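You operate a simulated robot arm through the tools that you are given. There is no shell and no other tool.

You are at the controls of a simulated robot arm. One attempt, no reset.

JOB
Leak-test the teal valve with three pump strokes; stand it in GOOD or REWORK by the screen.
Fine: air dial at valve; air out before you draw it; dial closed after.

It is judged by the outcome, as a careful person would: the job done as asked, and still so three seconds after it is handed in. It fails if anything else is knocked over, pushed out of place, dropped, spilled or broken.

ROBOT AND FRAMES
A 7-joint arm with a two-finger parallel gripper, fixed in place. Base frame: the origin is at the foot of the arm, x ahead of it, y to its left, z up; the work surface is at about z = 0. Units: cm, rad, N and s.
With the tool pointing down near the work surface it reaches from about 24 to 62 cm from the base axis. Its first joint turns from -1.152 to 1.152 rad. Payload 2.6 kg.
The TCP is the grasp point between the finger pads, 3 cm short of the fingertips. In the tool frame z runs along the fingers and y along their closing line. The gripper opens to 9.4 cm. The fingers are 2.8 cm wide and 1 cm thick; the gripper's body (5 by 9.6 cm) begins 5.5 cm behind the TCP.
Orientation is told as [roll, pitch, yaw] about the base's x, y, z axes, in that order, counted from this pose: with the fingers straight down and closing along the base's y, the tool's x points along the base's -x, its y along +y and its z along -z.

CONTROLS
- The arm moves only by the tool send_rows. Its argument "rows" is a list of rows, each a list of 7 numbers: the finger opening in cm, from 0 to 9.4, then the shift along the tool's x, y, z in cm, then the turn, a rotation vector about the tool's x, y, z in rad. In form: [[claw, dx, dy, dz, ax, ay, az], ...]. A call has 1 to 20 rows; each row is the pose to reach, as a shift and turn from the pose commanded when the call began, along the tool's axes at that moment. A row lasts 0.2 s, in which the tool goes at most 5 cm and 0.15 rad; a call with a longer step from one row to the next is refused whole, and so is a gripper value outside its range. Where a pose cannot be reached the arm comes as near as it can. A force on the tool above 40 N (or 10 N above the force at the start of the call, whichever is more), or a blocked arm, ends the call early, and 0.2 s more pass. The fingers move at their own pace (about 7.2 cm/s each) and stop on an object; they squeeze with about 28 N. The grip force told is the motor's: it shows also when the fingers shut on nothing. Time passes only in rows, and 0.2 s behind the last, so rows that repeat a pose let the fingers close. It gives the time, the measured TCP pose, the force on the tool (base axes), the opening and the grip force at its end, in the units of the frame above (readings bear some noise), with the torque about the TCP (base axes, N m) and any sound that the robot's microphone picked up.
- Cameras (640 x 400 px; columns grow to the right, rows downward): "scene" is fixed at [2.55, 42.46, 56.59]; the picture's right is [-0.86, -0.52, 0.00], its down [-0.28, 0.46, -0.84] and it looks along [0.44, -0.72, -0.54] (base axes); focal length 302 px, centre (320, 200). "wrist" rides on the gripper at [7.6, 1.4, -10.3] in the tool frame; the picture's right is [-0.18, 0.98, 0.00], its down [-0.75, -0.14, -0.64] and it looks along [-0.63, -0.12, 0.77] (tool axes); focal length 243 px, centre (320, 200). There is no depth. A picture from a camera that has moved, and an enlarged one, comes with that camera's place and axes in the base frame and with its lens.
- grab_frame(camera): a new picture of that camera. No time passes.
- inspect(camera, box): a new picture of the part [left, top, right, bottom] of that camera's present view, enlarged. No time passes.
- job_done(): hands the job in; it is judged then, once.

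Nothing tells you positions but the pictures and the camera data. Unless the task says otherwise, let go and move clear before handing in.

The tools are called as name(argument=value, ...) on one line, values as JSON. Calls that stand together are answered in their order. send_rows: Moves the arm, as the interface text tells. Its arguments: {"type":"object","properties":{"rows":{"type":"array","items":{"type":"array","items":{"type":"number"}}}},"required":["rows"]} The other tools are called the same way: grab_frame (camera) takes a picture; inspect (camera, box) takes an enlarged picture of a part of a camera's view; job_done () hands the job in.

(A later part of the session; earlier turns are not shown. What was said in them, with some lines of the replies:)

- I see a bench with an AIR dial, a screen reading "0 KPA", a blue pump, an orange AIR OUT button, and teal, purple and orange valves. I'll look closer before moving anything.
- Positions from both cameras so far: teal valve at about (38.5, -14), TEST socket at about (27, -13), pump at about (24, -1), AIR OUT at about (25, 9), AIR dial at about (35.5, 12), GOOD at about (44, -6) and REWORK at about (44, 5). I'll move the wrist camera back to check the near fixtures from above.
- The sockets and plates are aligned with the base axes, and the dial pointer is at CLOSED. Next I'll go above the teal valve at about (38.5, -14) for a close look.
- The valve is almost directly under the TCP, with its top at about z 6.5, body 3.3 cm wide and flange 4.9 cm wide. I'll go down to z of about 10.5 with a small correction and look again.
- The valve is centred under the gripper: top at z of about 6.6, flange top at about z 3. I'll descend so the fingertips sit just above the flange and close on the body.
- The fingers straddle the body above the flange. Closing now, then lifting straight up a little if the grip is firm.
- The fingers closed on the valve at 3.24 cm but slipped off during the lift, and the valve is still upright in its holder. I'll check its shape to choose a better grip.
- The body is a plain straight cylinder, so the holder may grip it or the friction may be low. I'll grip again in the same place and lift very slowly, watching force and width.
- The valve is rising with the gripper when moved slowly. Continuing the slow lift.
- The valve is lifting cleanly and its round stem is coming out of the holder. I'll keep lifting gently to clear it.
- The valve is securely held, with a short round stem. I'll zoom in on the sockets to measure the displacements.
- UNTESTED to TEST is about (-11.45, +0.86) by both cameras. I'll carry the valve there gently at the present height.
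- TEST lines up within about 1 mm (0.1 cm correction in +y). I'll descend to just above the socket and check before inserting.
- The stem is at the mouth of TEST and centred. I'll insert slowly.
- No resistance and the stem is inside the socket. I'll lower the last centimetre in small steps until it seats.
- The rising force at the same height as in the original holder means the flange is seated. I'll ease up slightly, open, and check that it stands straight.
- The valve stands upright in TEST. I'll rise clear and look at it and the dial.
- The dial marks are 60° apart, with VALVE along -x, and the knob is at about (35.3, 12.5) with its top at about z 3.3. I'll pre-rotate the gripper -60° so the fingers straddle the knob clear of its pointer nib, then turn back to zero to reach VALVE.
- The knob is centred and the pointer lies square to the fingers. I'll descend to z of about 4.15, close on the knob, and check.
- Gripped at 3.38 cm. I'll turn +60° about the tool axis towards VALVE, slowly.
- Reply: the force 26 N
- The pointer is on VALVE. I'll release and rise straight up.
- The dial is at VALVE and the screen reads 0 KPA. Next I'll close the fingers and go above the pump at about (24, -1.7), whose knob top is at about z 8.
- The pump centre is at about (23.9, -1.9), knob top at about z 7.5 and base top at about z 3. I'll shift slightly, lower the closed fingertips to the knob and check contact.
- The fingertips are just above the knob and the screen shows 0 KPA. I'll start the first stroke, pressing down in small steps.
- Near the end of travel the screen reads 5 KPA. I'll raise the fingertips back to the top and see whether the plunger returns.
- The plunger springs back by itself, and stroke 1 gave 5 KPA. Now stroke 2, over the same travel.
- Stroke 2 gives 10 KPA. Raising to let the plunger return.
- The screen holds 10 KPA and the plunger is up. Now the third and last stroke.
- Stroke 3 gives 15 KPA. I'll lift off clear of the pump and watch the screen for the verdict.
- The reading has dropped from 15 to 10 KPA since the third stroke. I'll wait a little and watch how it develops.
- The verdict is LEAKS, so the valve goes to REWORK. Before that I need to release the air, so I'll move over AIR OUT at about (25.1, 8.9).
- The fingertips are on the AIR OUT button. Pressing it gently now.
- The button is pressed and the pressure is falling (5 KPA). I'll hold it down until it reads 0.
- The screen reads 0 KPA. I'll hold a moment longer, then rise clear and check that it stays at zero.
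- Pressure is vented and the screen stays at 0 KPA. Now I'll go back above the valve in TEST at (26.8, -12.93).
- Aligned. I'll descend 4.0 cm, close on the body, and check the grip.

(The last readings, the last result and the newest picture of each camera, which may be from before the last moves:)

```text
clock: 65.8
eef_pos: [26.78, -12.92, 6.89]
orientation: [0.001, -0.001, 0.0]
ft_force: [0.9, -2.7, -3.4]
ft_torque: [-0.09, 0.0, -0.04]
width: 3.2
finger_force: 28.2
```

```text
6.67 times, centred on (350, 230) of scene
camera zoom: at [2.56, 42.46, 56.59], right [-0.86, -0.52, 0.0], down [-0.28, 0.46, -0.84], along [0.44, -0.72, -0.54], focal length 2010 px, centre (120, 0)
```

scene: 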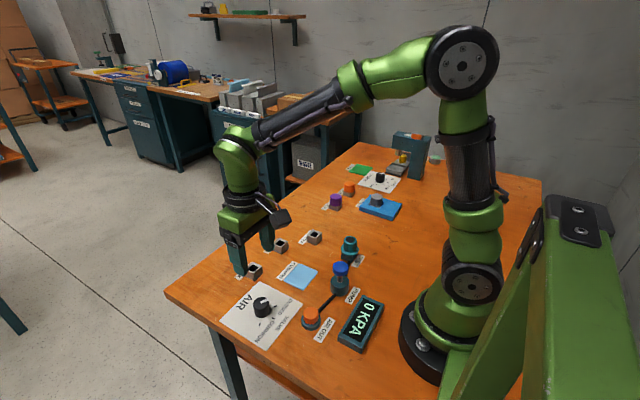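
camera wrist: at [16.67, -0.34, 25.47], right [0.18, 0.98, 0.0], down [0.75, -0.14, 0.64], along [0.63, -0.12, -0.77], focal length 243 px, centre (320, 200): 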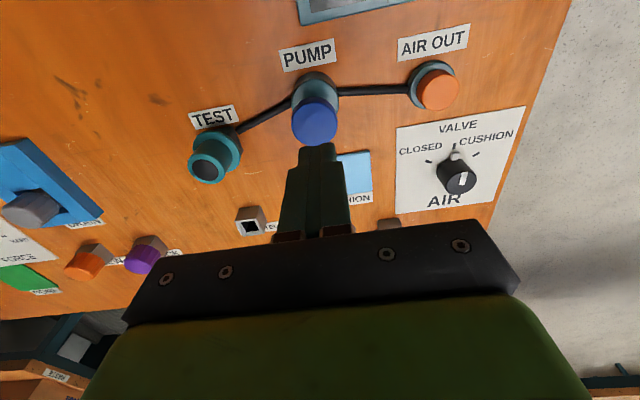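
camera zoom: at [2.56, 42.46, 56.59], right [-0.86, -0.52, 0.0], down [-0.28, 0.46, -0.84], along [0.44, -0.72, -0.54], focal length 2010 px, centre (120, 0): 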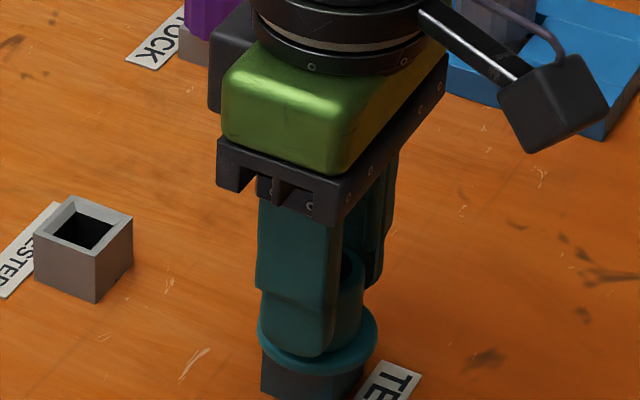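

Gripped firmly at 3.2 cm. I'll draw the valve out slowly, straight up.

send_rows(rows=[[1, 0, 0, -0.1, 0, 0, 0], [1, 0, 0, -0.2, 0, 0, 0], [1, 0, 0, -0.3, 0, 0, 0], [1, 0, 0, -0.4, 0, 0, 0], [1, 0, 0, -0.6, 0, 0, 0], [1, 0, 0, -0.8, 0, 0, 0], [1, 0, 0, -1.0, 0, 0, 0], [1, 0, 0, -1.2, 0, 0, 0]])

inspect(camera="scene", box=[310, 200, 390, 260])

```text
clock: 67.6
eef_pos: [26.79, -12.88, 8.04]
orientation: [0.001, -0.002, -0.002]
ft_force: [-0.3, -0.2, -1.1]
ft_torque: [0.01, -0.03, 0.0]
width: 3.22
finger_force: 28.1
```

```text
6.67 times, centred on (350, 230) of scene
camera zoom: at [2.56, 42.46, 56.59], right [-0.86, -0.52, 0.0], down [-0.28, 0.46, -0.84], along [0.44, -0.72, -0.54], focal length 2010 px, centre (120, 0)
```

zoom: 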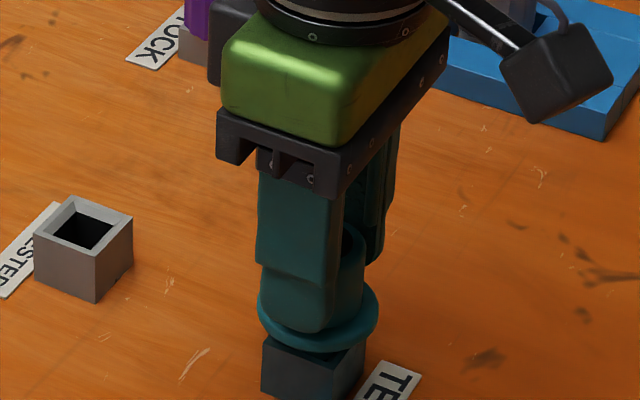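

send_rows(rows=[[1, 0, 0, -0.2, 0, 0, 0], [1, 0, 0, -0.5, 0, 0, 0], [1, 0, 0, -0.8, 0, 0, 0], [1, 0, 0, -1.1, 0, 0, 0], [1, 0, 0, -1.5, 0, 0, 0], [1, 0, 0, -1.9, 0, 0, 0], [1, 0, 0, -2.3, 0, 0, 0], [1, 0, 0, -2.8, 0, 0, 0], [1, 0, 0, -3.3, 0, 0, 0], [1, 0, 0, -3.8, 0, 0, 0], [1, 0, 0, -4.3, 0, 0, 0], [1, 0, 0, -4.8, 0, 0, 0], [1, 0, 0, -5.1, 0, 0, 0], [1, 0, 0, -5.3, 0, 0, 0], [1, 0, 0, -5.4, 0, 0, 0]])

grab_frame(camera="scene")

grab_frame(camera="wrist")

```text
clock: 70.8
eef_pos: [26.7, -12.85, 13.31]
orientation: [0.001, -0.003, -0.001]
ft_force: [-0.6, -0.7, -0.4]
ft_torque: [-0.02, 0.0, 0.03]
width: 3.24
finger_force: 28.1
```

```text
taken
```

scene: 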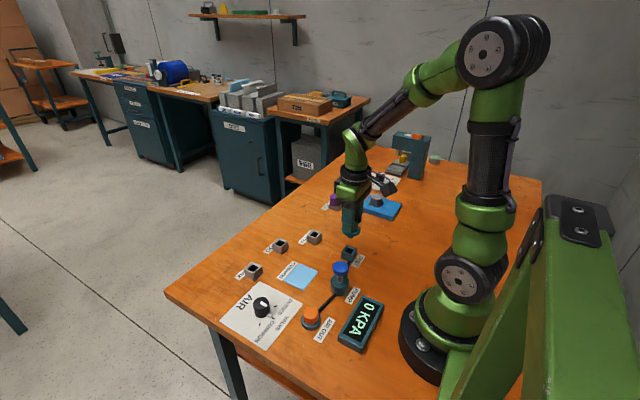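

```text
taken
camera wrist: at [19.18, -11.62, 23.78], right [0.18, 0.98, 0.0], down [0.75, -0.14, 0.64], along [0.63, -0.12, -0.77], focal length 243 px, centre (320, 200)
```

wrist: 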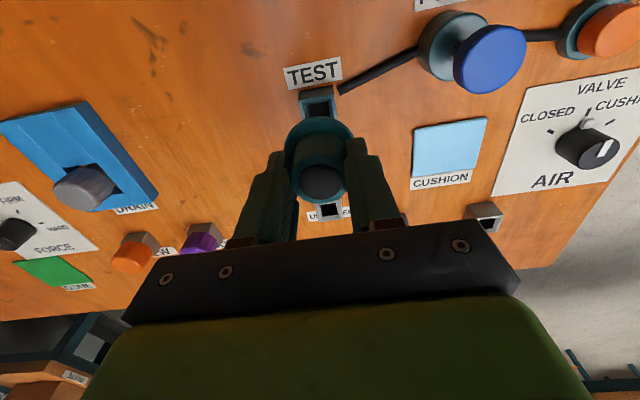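

The valve is out and held. I'll measure REWORK precisely in the scene view.

inspect(camera="scene", box=[235, 255, 275, 285])

inspect(camera="scene", box=[295, 222, 335, 252])

inspect(camera="scene", box=[330, 235, 370, 265])

```text
13.33 times, centred on (255, 270) of scene
camera zoom: at [2.55, 42.46, 56.59], right [-0.86, -0.52, 0.0], down [-0.28, 0.46, -0.84], along [0.44, -0.72, -0.54], focal length 4020 px, centre (1187, -733)
```

zoom: 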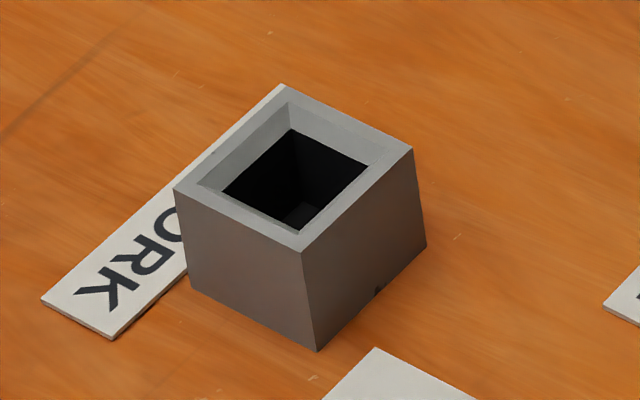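

```text
13.33 times, centred on (315, 237) of scene
camera zoom: at [2.55, 42.46, 56.59], right [-0.86, -0.52, 0.0], down [-0.28, 0.46, -0.84], along [0.44, -0.72, -0.54], focal length 4020 px, centre (387, -293)
```

zoom: 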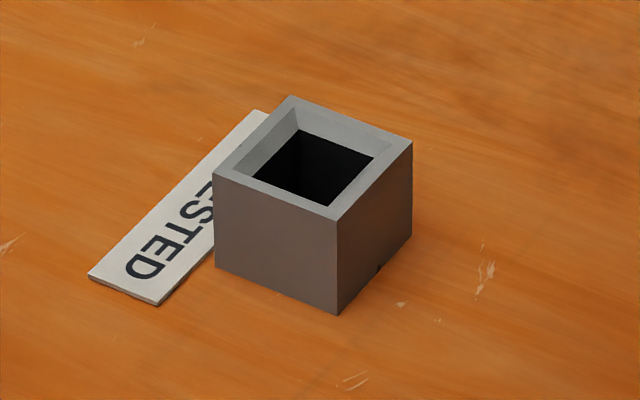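

```text
13.33 times, centred on (350, 250) of scene
camera zoom: at [2.55, 42.46, 56.59], right [-0.86, -0.52, 0.0], down [-0.28, 0.46, -0.84], along [0.44, -0.72, -0.54], focal length 4020 px, centre (-80, -467)
```

zoom: 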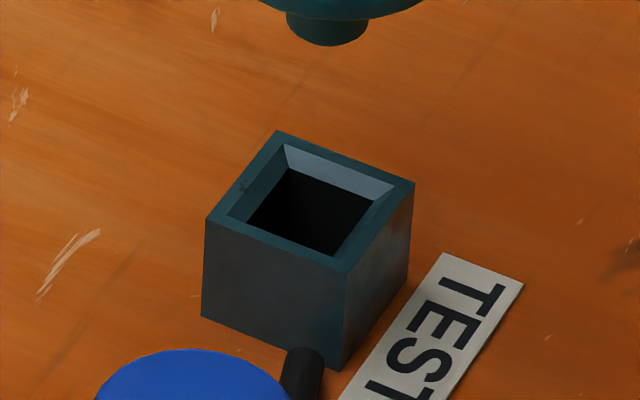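

All sockets are 2.6 cm tall, and the scene gives TEST to REWORK as (+17.36, +18.03). The same method reproduced the earlier UNTESTED to TEST move. I'll carry the valve there gently.

send_rows(rows=[[1, -0.17, 0.18, 0, 0, 0, 0], [1, -0.52, 0.54, 0, 0, 0, 0], [1, -1.04, 1.08, 0, 0, 0, 0], [1, -1.74, 1.8, 0, 0, 0, 0], [1, -2.6, 2.7, 0, 0, 0, 0], [1, -3.65, 3.79, 0, 0, 0, 0], [1, -4.69, 4.87, 0, 0, 0, 0], [1, -5.73, 5.95, 0, 0, 0, 0], [1, -6.77, 7.03, 0, 0, 0, 0], [1, -7.81, 8.11, 0, 0, 0, 0], [1, -9.03, 9.38, 0, 0, 0, 0], [1, -10.24, 10.64, 0, 0, 0, 0], [1, -11.46, 11.9, 0, 0, 0, 0], [1, -12.67, 13.16, 0, 0, 0, 0], [1, -13.89, 14.42, 0, 0, 0, 0], [1, -14.93, 15.51, 0, 0, 0, 0], [1, -15.8, 16.41, 0, 0, 0, 0], [1, -16.49, 17.13, 0, 0, 0, 0], [1, -17.01, 17.67, 0, 0, 0, 0], [1, -17.36, 18.03, 0, 0, 0, 0]])

inspect(camera="wrist", box=[290, 70, 450, 190])

inspect(camera="scene", box=[220, 200, 300, 290])

```text
clock: 75.0
eef_pos: [44.07, 5.19, 13.5]
orientation: [0.003, -0.002, -0.002]
ft_force: [-0.6, 0.4, -0.6]
ft_torque: [0.0, 0.04, 0.02]
width: 3.23
finger_force: 28.8
```

```text
3.33 times, centred on (370, 130) of wrist
camera zoom: at [36.56, 6.42, 23.83], right [0.19, 0.98, 0.0], down [0.75, -0.14, 0.64], along [0.63, -0.12, -0.77], focal length 809 px, centre (153, 433)
```

zoom: 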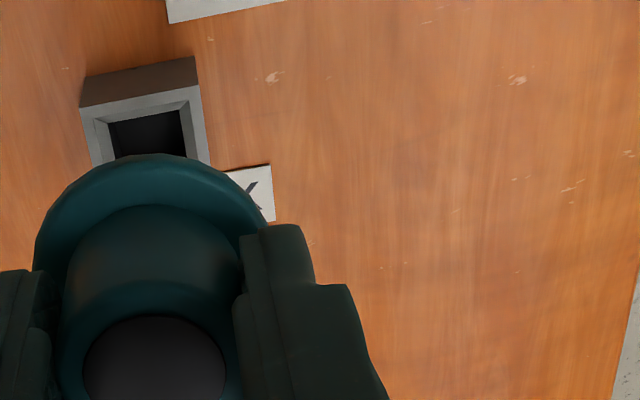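

```text
4.44 times, centred on (260, 245) of scene
camera zoom: at [2.55, 42.46, 56.59], right [-0.86, -0.52, 0.0], down [-0.28, 0.46, -0.84], along [0.44, -0.72, -0.54], focal length 1340 px, centre (587, 0)
```

zoom: 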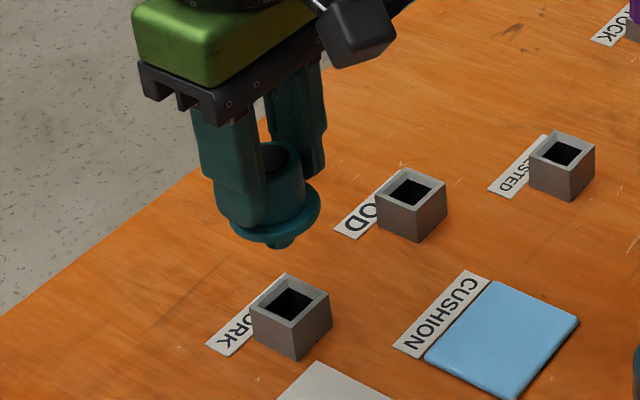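

inspect(camera="wrist", box=[300, 80, 348, 116])

inspect(camera="scene", box=[235, 245, 275, 285])

```text
11.11 times, centred on (324, 98) of wrist
camera zoom: at [36.56, 6.42, 23.83], right [0.19, 0.98, 0.0], down [0.75, -0.14, 0.64], along [0.63, -0.12, -0.77], focal length 2696 px, centre (276, 1333)
```

zoom: 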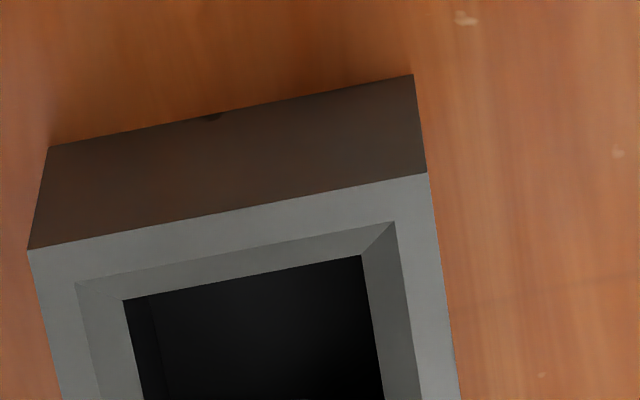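

```text
10.00 times, centred on (255, 265) of scene
camera zoom: at [2.55, 42.46, 56.59], right [-0.86, -0.52, 0.0], down [-0.28, 0.46, -0.84], along [0.44, -0.72, -0.54], focal length 3015 px, centre (970, -450)
```

zoom: 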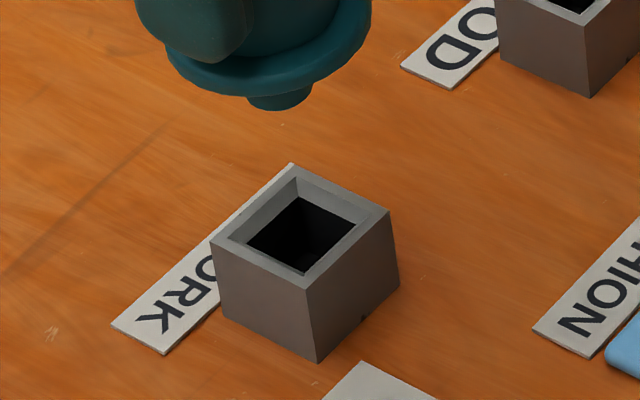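

REWORK is within about 1 mm of alignment. I'll apply a small +x correction and descend to the socket mouth.

send_rows(rows=[[1, -0.06, -0.02, 0.3, 0, 0, 0], [1, -0.12, -0.05, 0.8, 0, 0, 0], [1, -0.12, -0.05, 1.5, 0, 0, 0], [1, -0.12, -0.05, 2.3, 0, 0, 0], [1, -0.12, -0.05, 3.1, 0, 0, 0], [1, -0.12, -0.05, 3.8, 0, 0, 0], [1, -0.12, -0.05, 4.3, 0, 0, 0], [1, -0.12, -0.05, 4.6, 0, 0, 0], [1, -0.12, -0.05, 4.7, 0, 0, 0]])

inspect(camera="scene", box=[235, 245, 275, 285])

inspect(camera="wrist", box=[250, 70, 410, 190])

```text
clock: 77.0
eef_pos: [44.31, 5.04, 8.67]
orientation: [0.002, -0.001, -0.001]
ft_force: [-0.3, 0.2, -0.1]
ft_torque: [0.04, 0.02, -0.02]
width: 3.23
finger_force: 28.2
```

```text
10.00 times, centred on (255, 265) of scene
camera zoom: at [2.56, 42.46, 56.59], right [-0.86, -0.52, 0.0], down [-0.28, 0.46, -0.84], along [0.44, -0.72, -0.54], focal length 3015 px, centre (970, -450)
```

zoom: 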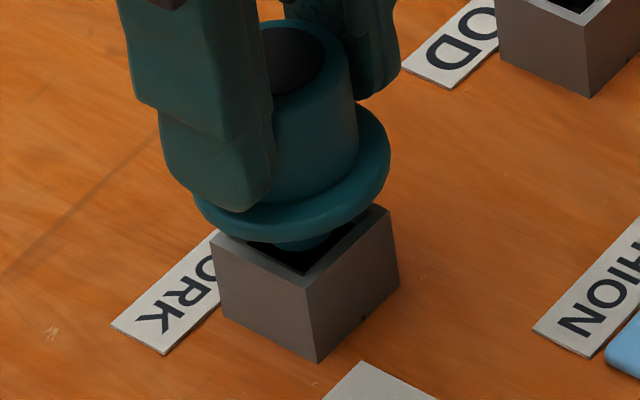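

```text
3.33 times, centred on (330, 130) of wrist
camera zoom: at [36.68, 6.36, 19.1], right [0.19, 0.98, 0.0], down [0.75, -0.14, 0.64], along [0.63, -0.12, -0.77], focal length 809 px, centre (287, 433)
```

zoom: 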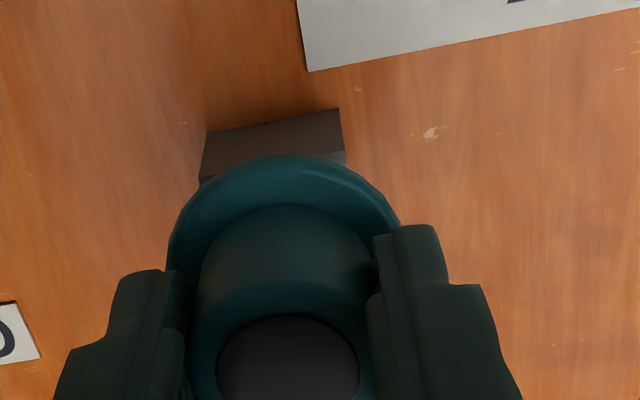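

Alignment matches the TEST insertion within 0.7 mm, and the stem is centred over the hole. I'll insert slowly.

send_rows(rows=[[1, -0.04, -0.05, 0.2, 0, 0, 0], [1, -0.04, -0.05, 0.4, 0, 0, 0], [1, -0.04, -0.05, 0.6, 0, 0, 0], [1, -0.04, -0.05, 0.8, 0, 0, 0], [1, -0.04, -0.05, 1.0, 0, 0, 0], [1, -0.04, -0.05, 1.2, 0, 0, 0]])

inspect(camera="scene", box=[235, 245, 275, 285])

```text
clock: 78.4
eef_pos: [44.36, 5.0, 7.68]
orientation: [0.003, -0.001, -0.002]
ft_force: [-0.5, 0.7, -0.5]
ft_torque: [0.01, 0.0, -0.02]
width: 3.25
finger_force: 27.9
```

```text
10.00 times, centred on (255, 265) of scene
camera zoom: at [2.55, 42.46, 56.59], right [-0.86, -0.52, 0.0], down [-0.28, 0.46, -0.84], along [0.44, -0.72, -0.54], focal length 3015 px, centre (970, -450)
```

zoom: 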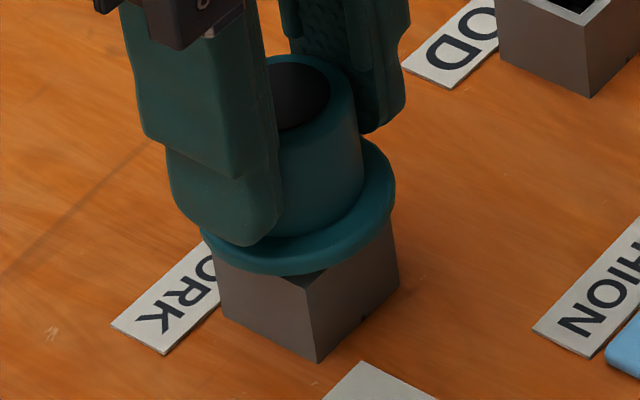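

No resistance and the stem is in the socket. Lowering the rest of the way.

send_rows(rows=[[1, 0, 0, 0.2, 0, 0, 0], [1, 0, 0, 0.35, 0, 0, 0], [1, 0, 0, 0.5, 0, 0, 0], [1, 0, 0, 0.6, 0, 0, 0]])

inspect(camera="scene", box=[235, 245, 275, 285])

```text
clock: 79.4
eef_pos: [44.25, 4.92, 6.98]
orientation: [0.003, -0.002, -0.001]
ft_force: [-0.9, -0.1, 0.0]
ft_torque: [-0.01, 0.01, 0.0]
width: 3.23
finger_force: 27.6
```

```text
10.00 times, centred on (255, 265) of scene
camera zoom: at [2.55, 42.46, 56.59], right [-0.86, -0.52, 0.0], down [-0.28, 0.46, -0.84], along [0.44, -0.72, -0.54], focal length 3015 px, centre (970, -450)
```

zoom: 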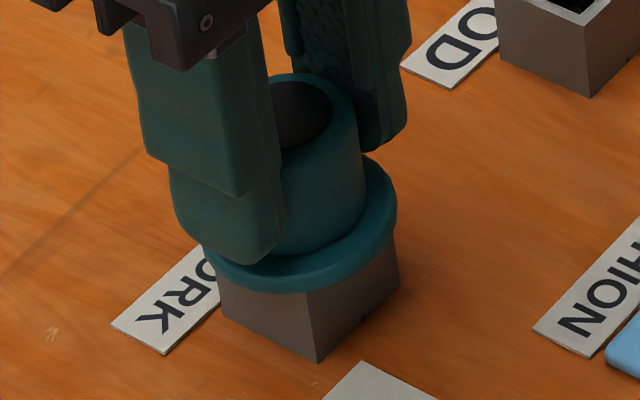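

send_rows(rows=[[1, 0, 0, 0.07, 0, 0, 0], [1, 0, 0, 0.14, 0, 0, 0], [1, 0, 0, 0.14, 0, 0, 0]])

```text
clock: 80.2
eef_pos: [44.41, 5.1, 6.9]
orientation: [0.0, -0.002, -0.003]
ft_force: [-2.1, 0.5, 4.4]
ft_torque: [-0.09, 0.07, -0.03]
width: 3.23
finger_force: 28.3
```

The valve has touched down on the REWORK socket (4 N). I'll release, let it settle, and check.

send_rows(rows=[[3.6, 0, 0, 0, 0, 0, 0], [5, 0, 0, 0, 0, 0, 0], [6.5, 0, 0, 0, 0, 0, 0], [6.5, 0, 0, 0, 0, 0, 0]])

inspect(camera="scene", box=[235, 245, 275, 285])

inspect(camera="wrist", box=[200, 80, 440, 230])

```text
clock: 81.2
eef_pos: [44.3, 5.07, 6.78]
orientation: [0.002, -0.001, -0.002]
ft_force: [0.1, -0.3, -0.4]
ft_torque: [-0.03, -0.02, -0.01]
width: 6.51
finger_force: 0.1
```

```text
10.00 times, centred on (255, 265) of scene
camera zoom: at [2.55, 42.46, 56.59], right [-0.86, -0.52, 0.0], down [-0.28, 0.46, -0.84], along [0.44, -0.72, -0.54], focal length 3015 px, centre (970, -450)
```

zoom: 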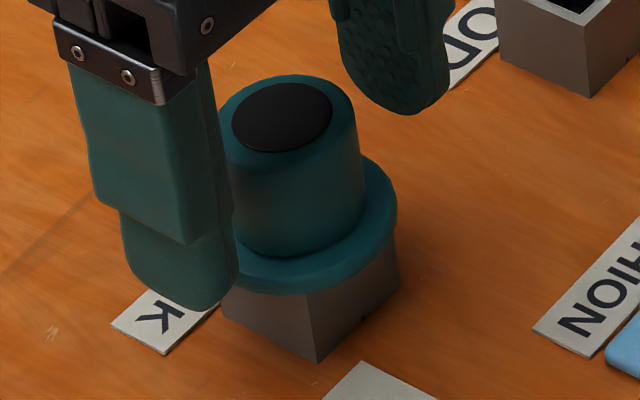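

```text
2.67 times, centred on (320, 155) of wrist
camera zoom: at [36.73, 6.31, 17.23], right [0.19, 0.98, 0.0], down [0.75, -0.14, 0.64], along [0.63, -0.12, -0.77], focal length 647 px, centre (320, 320)
```

zoom: 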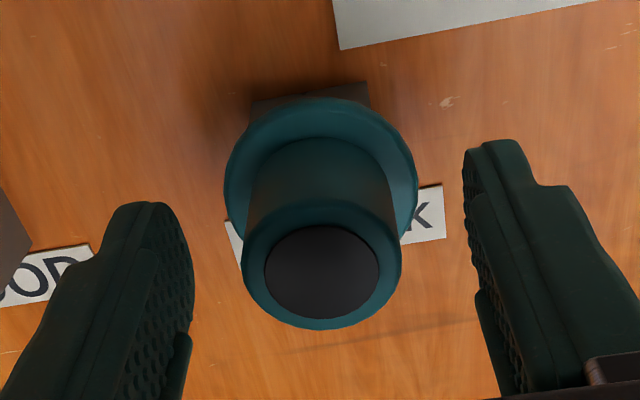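

The valve stands square in REWORK. I'll rise clear and go to the AIR dial at (35.5, 12.4) to set it to CLOSED.

send_rows(rows=[[6.5, 0, 0, -1, 0, 0, 0], [6.5, 0, 0, -3, 0, 0, 0], [6.5, 0, 0, -6, 0, 0, 0], [6.5, 0, 0, -9, 0, 0, 0], [6.5, 2, 1.5, -9, 0, 0, 0], [6.5, 4.5, 3.5, -9, 0, 0, 0], [6.5, 7, 5.5, -9, 0, 0, 0], [6.5, 8.8, 7.35, -8, 0, 0, 0], [6.5, 8.8, 7.35, -5, 0, 0, 0], [6.5, 8.8, 7.35, -3, 0, 0, 0], [6.5, 8.8, 7.35, -3, 0, 0, 0]])

inspect(camera="wrist", box=[200, 60, 440, 230])

inspect(camera="scene", box=[210, 230, 330, 330])

```text
clock: 83.6
eef_pos: [35.57, 12.38, 9.78]
orientation: [0.0, -0.002, -0.001]
ft_force: [-0.2, 0.4, -0.4]
ft_torque: [0.0, 0.01, 0.02]
width: 6.5
finger_force: 0.0
```

```text
2.35 times, centred on (320, 145) of wrist
camera zoom: at [27.89, 13.57, 20.16], right [0.19, 0.98, 0.0], down [0.75, -0.14, 0.64], along [0.63, -0.12, -0.77], focal length 571 px, centre (320, 329)
```

zoom: 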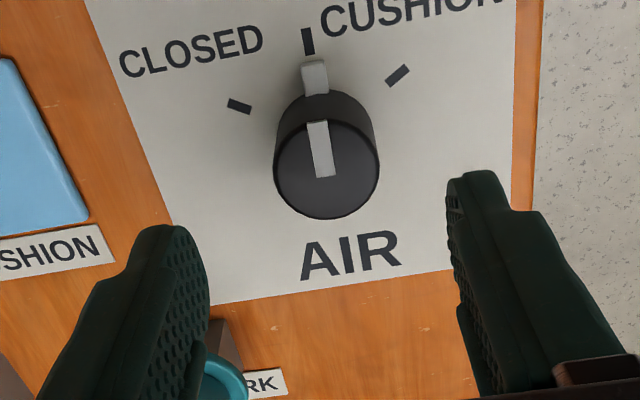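

```text
4.00 times, centred on (270, 280) of scene
camera zoom: at [2.55, 42.46, 56.59], right [-0.86, -0.52, 0.0], down [-0.28, 0.46, -0.84], along [0.44, -0.72, -0.54], focal length 1206 px, centre (520, -120)
```

zoom: 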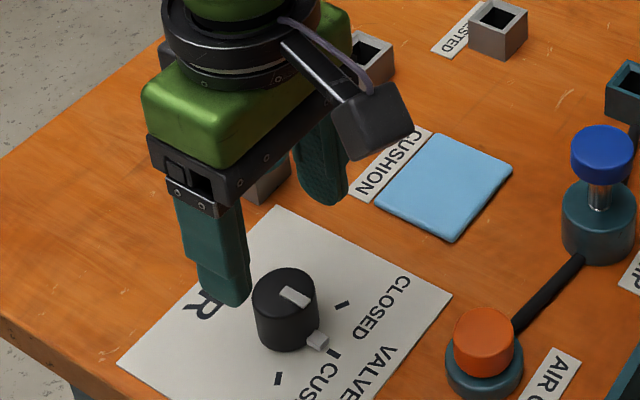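

The knob is slightly to +y and -x of the TCP. I'll correct by about 0.1 cm, descend, and grip it.

send_rows(rows=[[6.5, 0.1, 0.13, 1.5, 0, 0, 0], [6.5, 0.1, 0.13, 3.2, 0, 0, 0], [6.5, 0.1, 0.13, 4.8, 0, 0, 0], [6.5, 0.1, 0.13, 5.6, 0, 0, 0], [6.5, 0.1, 0.13, 5.6, 0, 0, 0], [4, 0.1, 0.13, 5.6, 0, 0, 0], [2, 0.1, 0.13, 5.6, 0, 0, 0], [2, 0.1, 0.13, 5.6, 0, 0, 0], [2, 0.1, 0.13, 5.6, 0, 0, 0]])

inspect(camera="wrist", box=[200, 60, 440, 230])

```text
clock: 85.6
eef_pos: [35.47, 12.49, 4.24]
orientation: [0.002, -0.002, 0.001]
ft_force: [1.9, 6.3, -6.3]
ft_torque: [-0.51, -0.18, 0.03]
width: 3.33
finger_force: 45.1
```

```text
2.35 times, centred on (320, 145) of wrist
camera zoom: at [27.86, 13.77, 14.58], right [0.18, 0.98, 0.0], down [0.75, -0.14, 0.64], along [0.63, -0.12, -0.77], focal length 571 px, centre (320, 329)
```

zoom: 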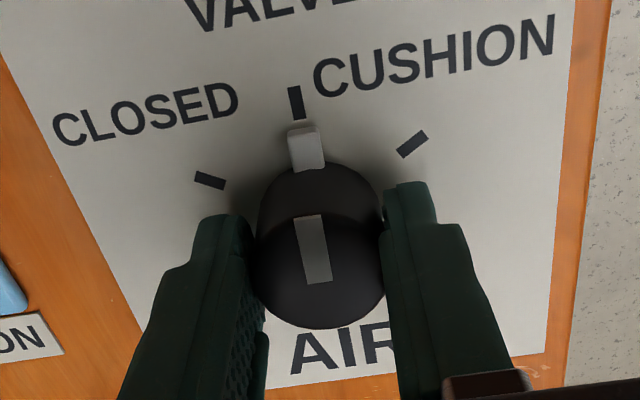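

Gripped. Now I'll turn -60° about the tool axis to bring the pointer back to CLOSED.

send_rows(rows=[[2, 0, 0.03, 0, 0, 0, -0.1], [2, 0, 0.05, 0, 0, 0, -0.2], [2, 0, 0.05, 0, 0, 0, -0.3], [2, 0, 0.05, 0, 0, 0, -0.4], [2, 0, 0.05, 0, 0, 0, -0.5], [2, 0, 0.05, 0, 0, 0, -0.6], [2, 0, 0.05, 0, 0, 0, -0.7], [2, 0, 0.05, 0, 0, 0, -0.8], [2, 0, 0.05, 0, 0, 0, -0.9], [2, 0, 0.05, 0, 0, 0, -1.0], [2, 0, 0.05, 0, 0, 0, -1.05], [2, 0, 0.05, 0, 0, 0, -1.05]])

inspect(camera="wrist", box=[200, 60, 440, 230])

inspect(camera="scene", box=[210, 230, 330, 330])

```text
clock: 88.2
eef_pos: [35.52, 12.45, 4.13]
orientation: [-0.002, 0.001, 1.049]
ft_force: [5.7, -17.6, -0.5]
ft_torque: [-0.13, 0.3, -0.03]
width: 3.38
finger_force: 45.0
```

```text
2.35 times, centred on (320, 145) of wrist
camera zoom: at [30.46, 6.43, 14.59], right [-0.76, 0.65, 0.0], down [0.5, 0.58, 0.64], along [0.42, 0.49, -0.77], focal length 571 px, centre (320, 329)
```

zoom: 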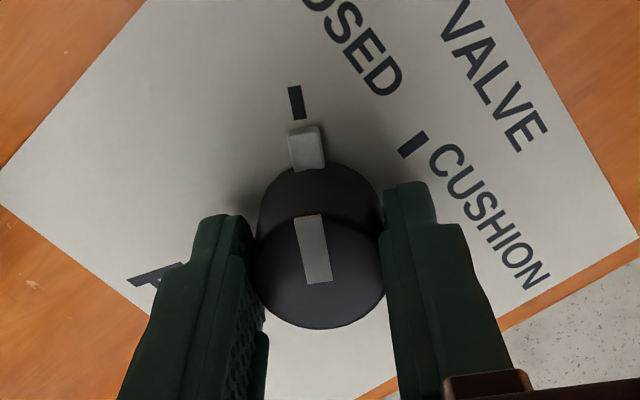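

```text
4.00 times, centred on (270, 280) of scene
camera zoom: at [2.56, 42.46, 56.59], right [-0.86, -0.52, 0.0], down [-0.28, 0.46, -0.84], along [0.44, -0.72, -0.54], focal length 1206 px, centre (520, -120)
```

zoom: 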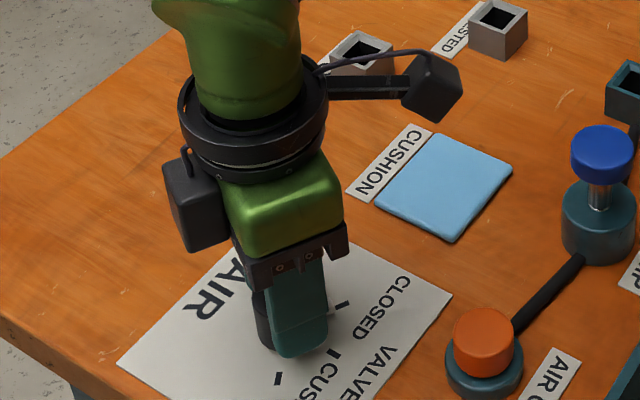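

The pointer is on CLOSED. I'll release and rise straight up, then verify everything.

send_rows(rows=[[4, 0, 0, 0, 0, 0, 0], [6.5, 0, 0, 0, 0, 0, 0], [6.5, 0, 0, 0, 0, 0, 0], [6.5, 0, 0, -1.5, 0, 0, 0], [6.5, 0, 0, -4, 0, 0, 0], [6.5, 0, 0, -8, 0, 0, 0], [6.5, 0, 0, -12, 0, 0, 0], [6.5, 0, 0, -15, 0, 0, 0], [6.5, 0, 0, -17, 0, 0, 0], [6.5, 0, 0, -17, 0, 0, 0]])

grab_frame(camera="scene")

grab_frame(camera="wrist")

inspect(camera="scene", box=[220, 230, 400, 360])

```text
clock: 90.4
eef_pos: [35.35, 12.53, 21.31]
orientation: [-0.001, -0.001, 1.049]
ft_force: [-0.3, -0.4, -1.2]
ft_torque: [0.01, 0.01, 0.02]
width: 6.52
finger_force: 0.0
```

```text
taken
```

scene: 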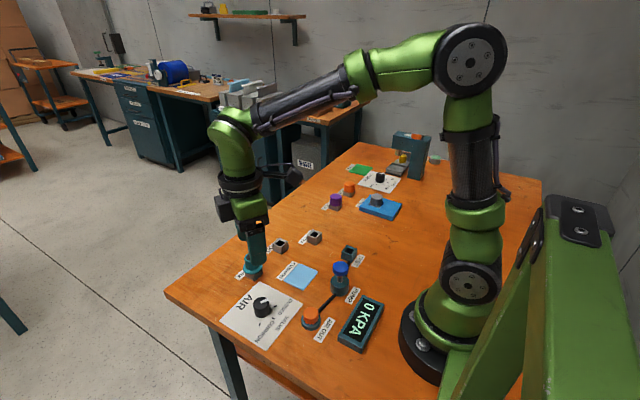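

```text
taken
camera wrist: at [30.38, 6.52, 31.62], right [-0.76, 0.65, 0.0], down [0.5, 0.58, 0.64], along [0.42, 0.49, -0.77], focal length 243 px, centre (320, 200)
```

wrist: 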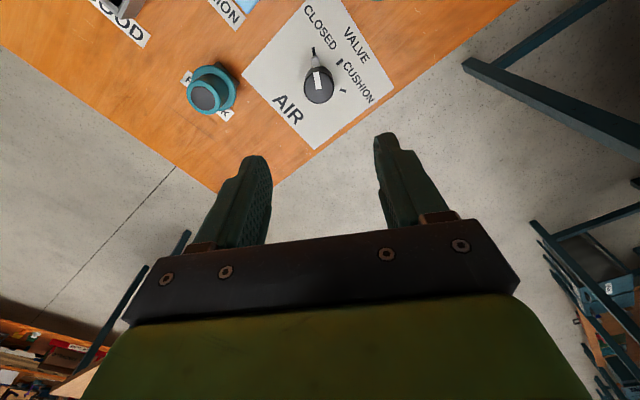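

```text
3.08 times, centred on (310, 295) of scene
camera zoom: at [2.55, 42.46, 56.59], right [-0.86, -0.52, 0.0], down [-0.28, 0.46, -0.84], along [0.44, -0.72, -0.54], focal length 928 px, centre (351, -92)
```

zoom: 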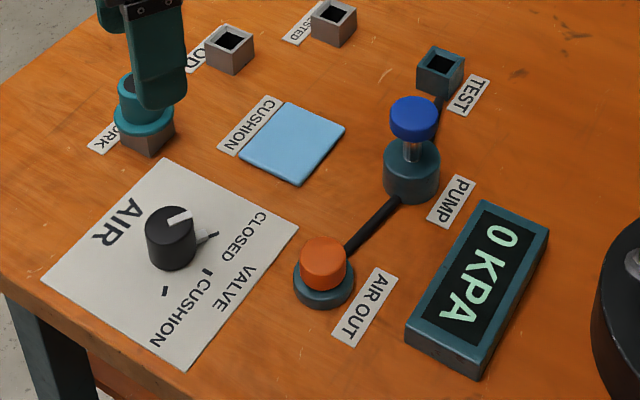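

inspect(camera="wrist", box=[170, 20, 390, 150])

send_rows(rows=[[6.5, 0, 0, -3, 0, 0, 0.1], [6.5, 0, 0, -6, 0, 0, 0.2], [6.5, 0, 0, -8, 0, 0, 0.35], [6.5, 0, 0, -8, 0, 0, 0.5], [6.5, 0, 0, -8, 0, 0, 0.64], [6.5, 0, 0, -8, 0, 0, 0.78], [6.5, 0, 0, -8, 0, 0, 0.92], [6.5, 0, 0, -8, 0, 0, 1.05], [6.5, 0, 0, -8, 0, 0, 1.05]])

grab_frame(camera="scene")

inspect(camera="scene", box=[220, 220, 380, 340])

```text
2.91 times, centred on (280, 85) of wrist
camera zoom: at [30.38, 6.52, 31.62], right [-0.76, 0.65, 0.0], down [0.5, 0.58, 0.64], along [0.42, 0.49, -0.77], focal length 706 px, centre (436, 534)
```

zoom: 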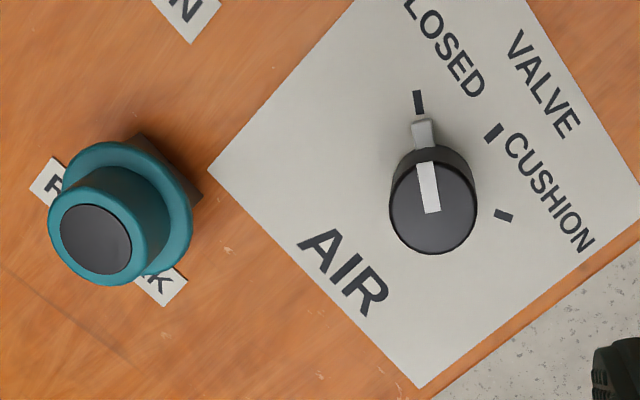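

```text
clock: 92.4
eef_pos: [35.53, 12.58, 29.18]
orientation: [0.001, -0.001, -0.004]
ft_force: [0.2, -0.4, 0.4]
ft_torque: [-0.01, 0.01, 0.0]
width: 6.48
finger_force: 0.1
```

```text
taken
```

scene: 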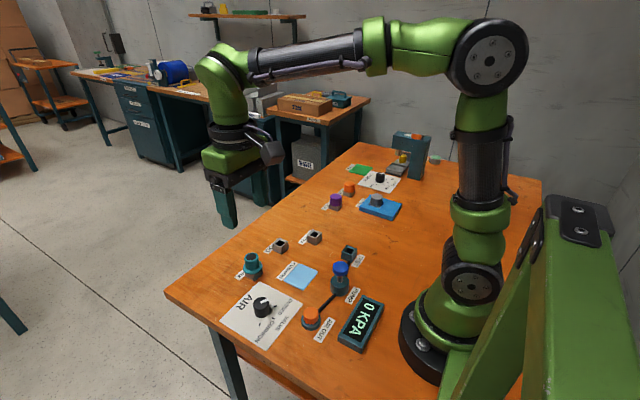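

```text
3.33 times, centred on (300, 280) of scene
camera zoom: at [2.55, 42.46, 56.59], right [-0.86, -0.52, 0.0], down [-0.28, 0.46, -0.84], along [0.44, -0.72, -0.54], focal length 1005 px, centre (387, -67)
```

zoom: 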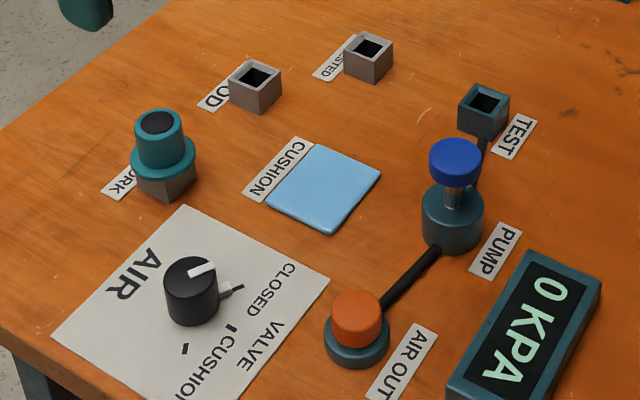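

The screen said LEAKS, and the teal valve now stands upright in REWORK. The dial is at CLOSED, the screen shows 0 KPA, nothing else has moved, and the arm is clear. I'm handing in the job.

job_done()

```text
The job is handed in.
```

The teal valve failed the leak test, so it now stands in REWORK. I handed the job in with the arm clear, but I haven't had the judged result back.

- **Test:** With the air dial at VALVE, three full pump strokes brought the screen to 5, 10 and then 15 KPA. It then fell to 10 KPA and showed LEAKS.
- **Air out:** I held AIR OUT until the screen read 0 KPA, then drew the valve from TEST.
- **After:** I stood the valve in REWORK and then turned the dial back to CLOSED. The last picture shows the valve upright, the screen at 0 KPA and nothing else moved.

On my first try at lifting the valve from UNTESTED, the fingers slipped off it. It stayed upright in its holder, and a slower lift worked.
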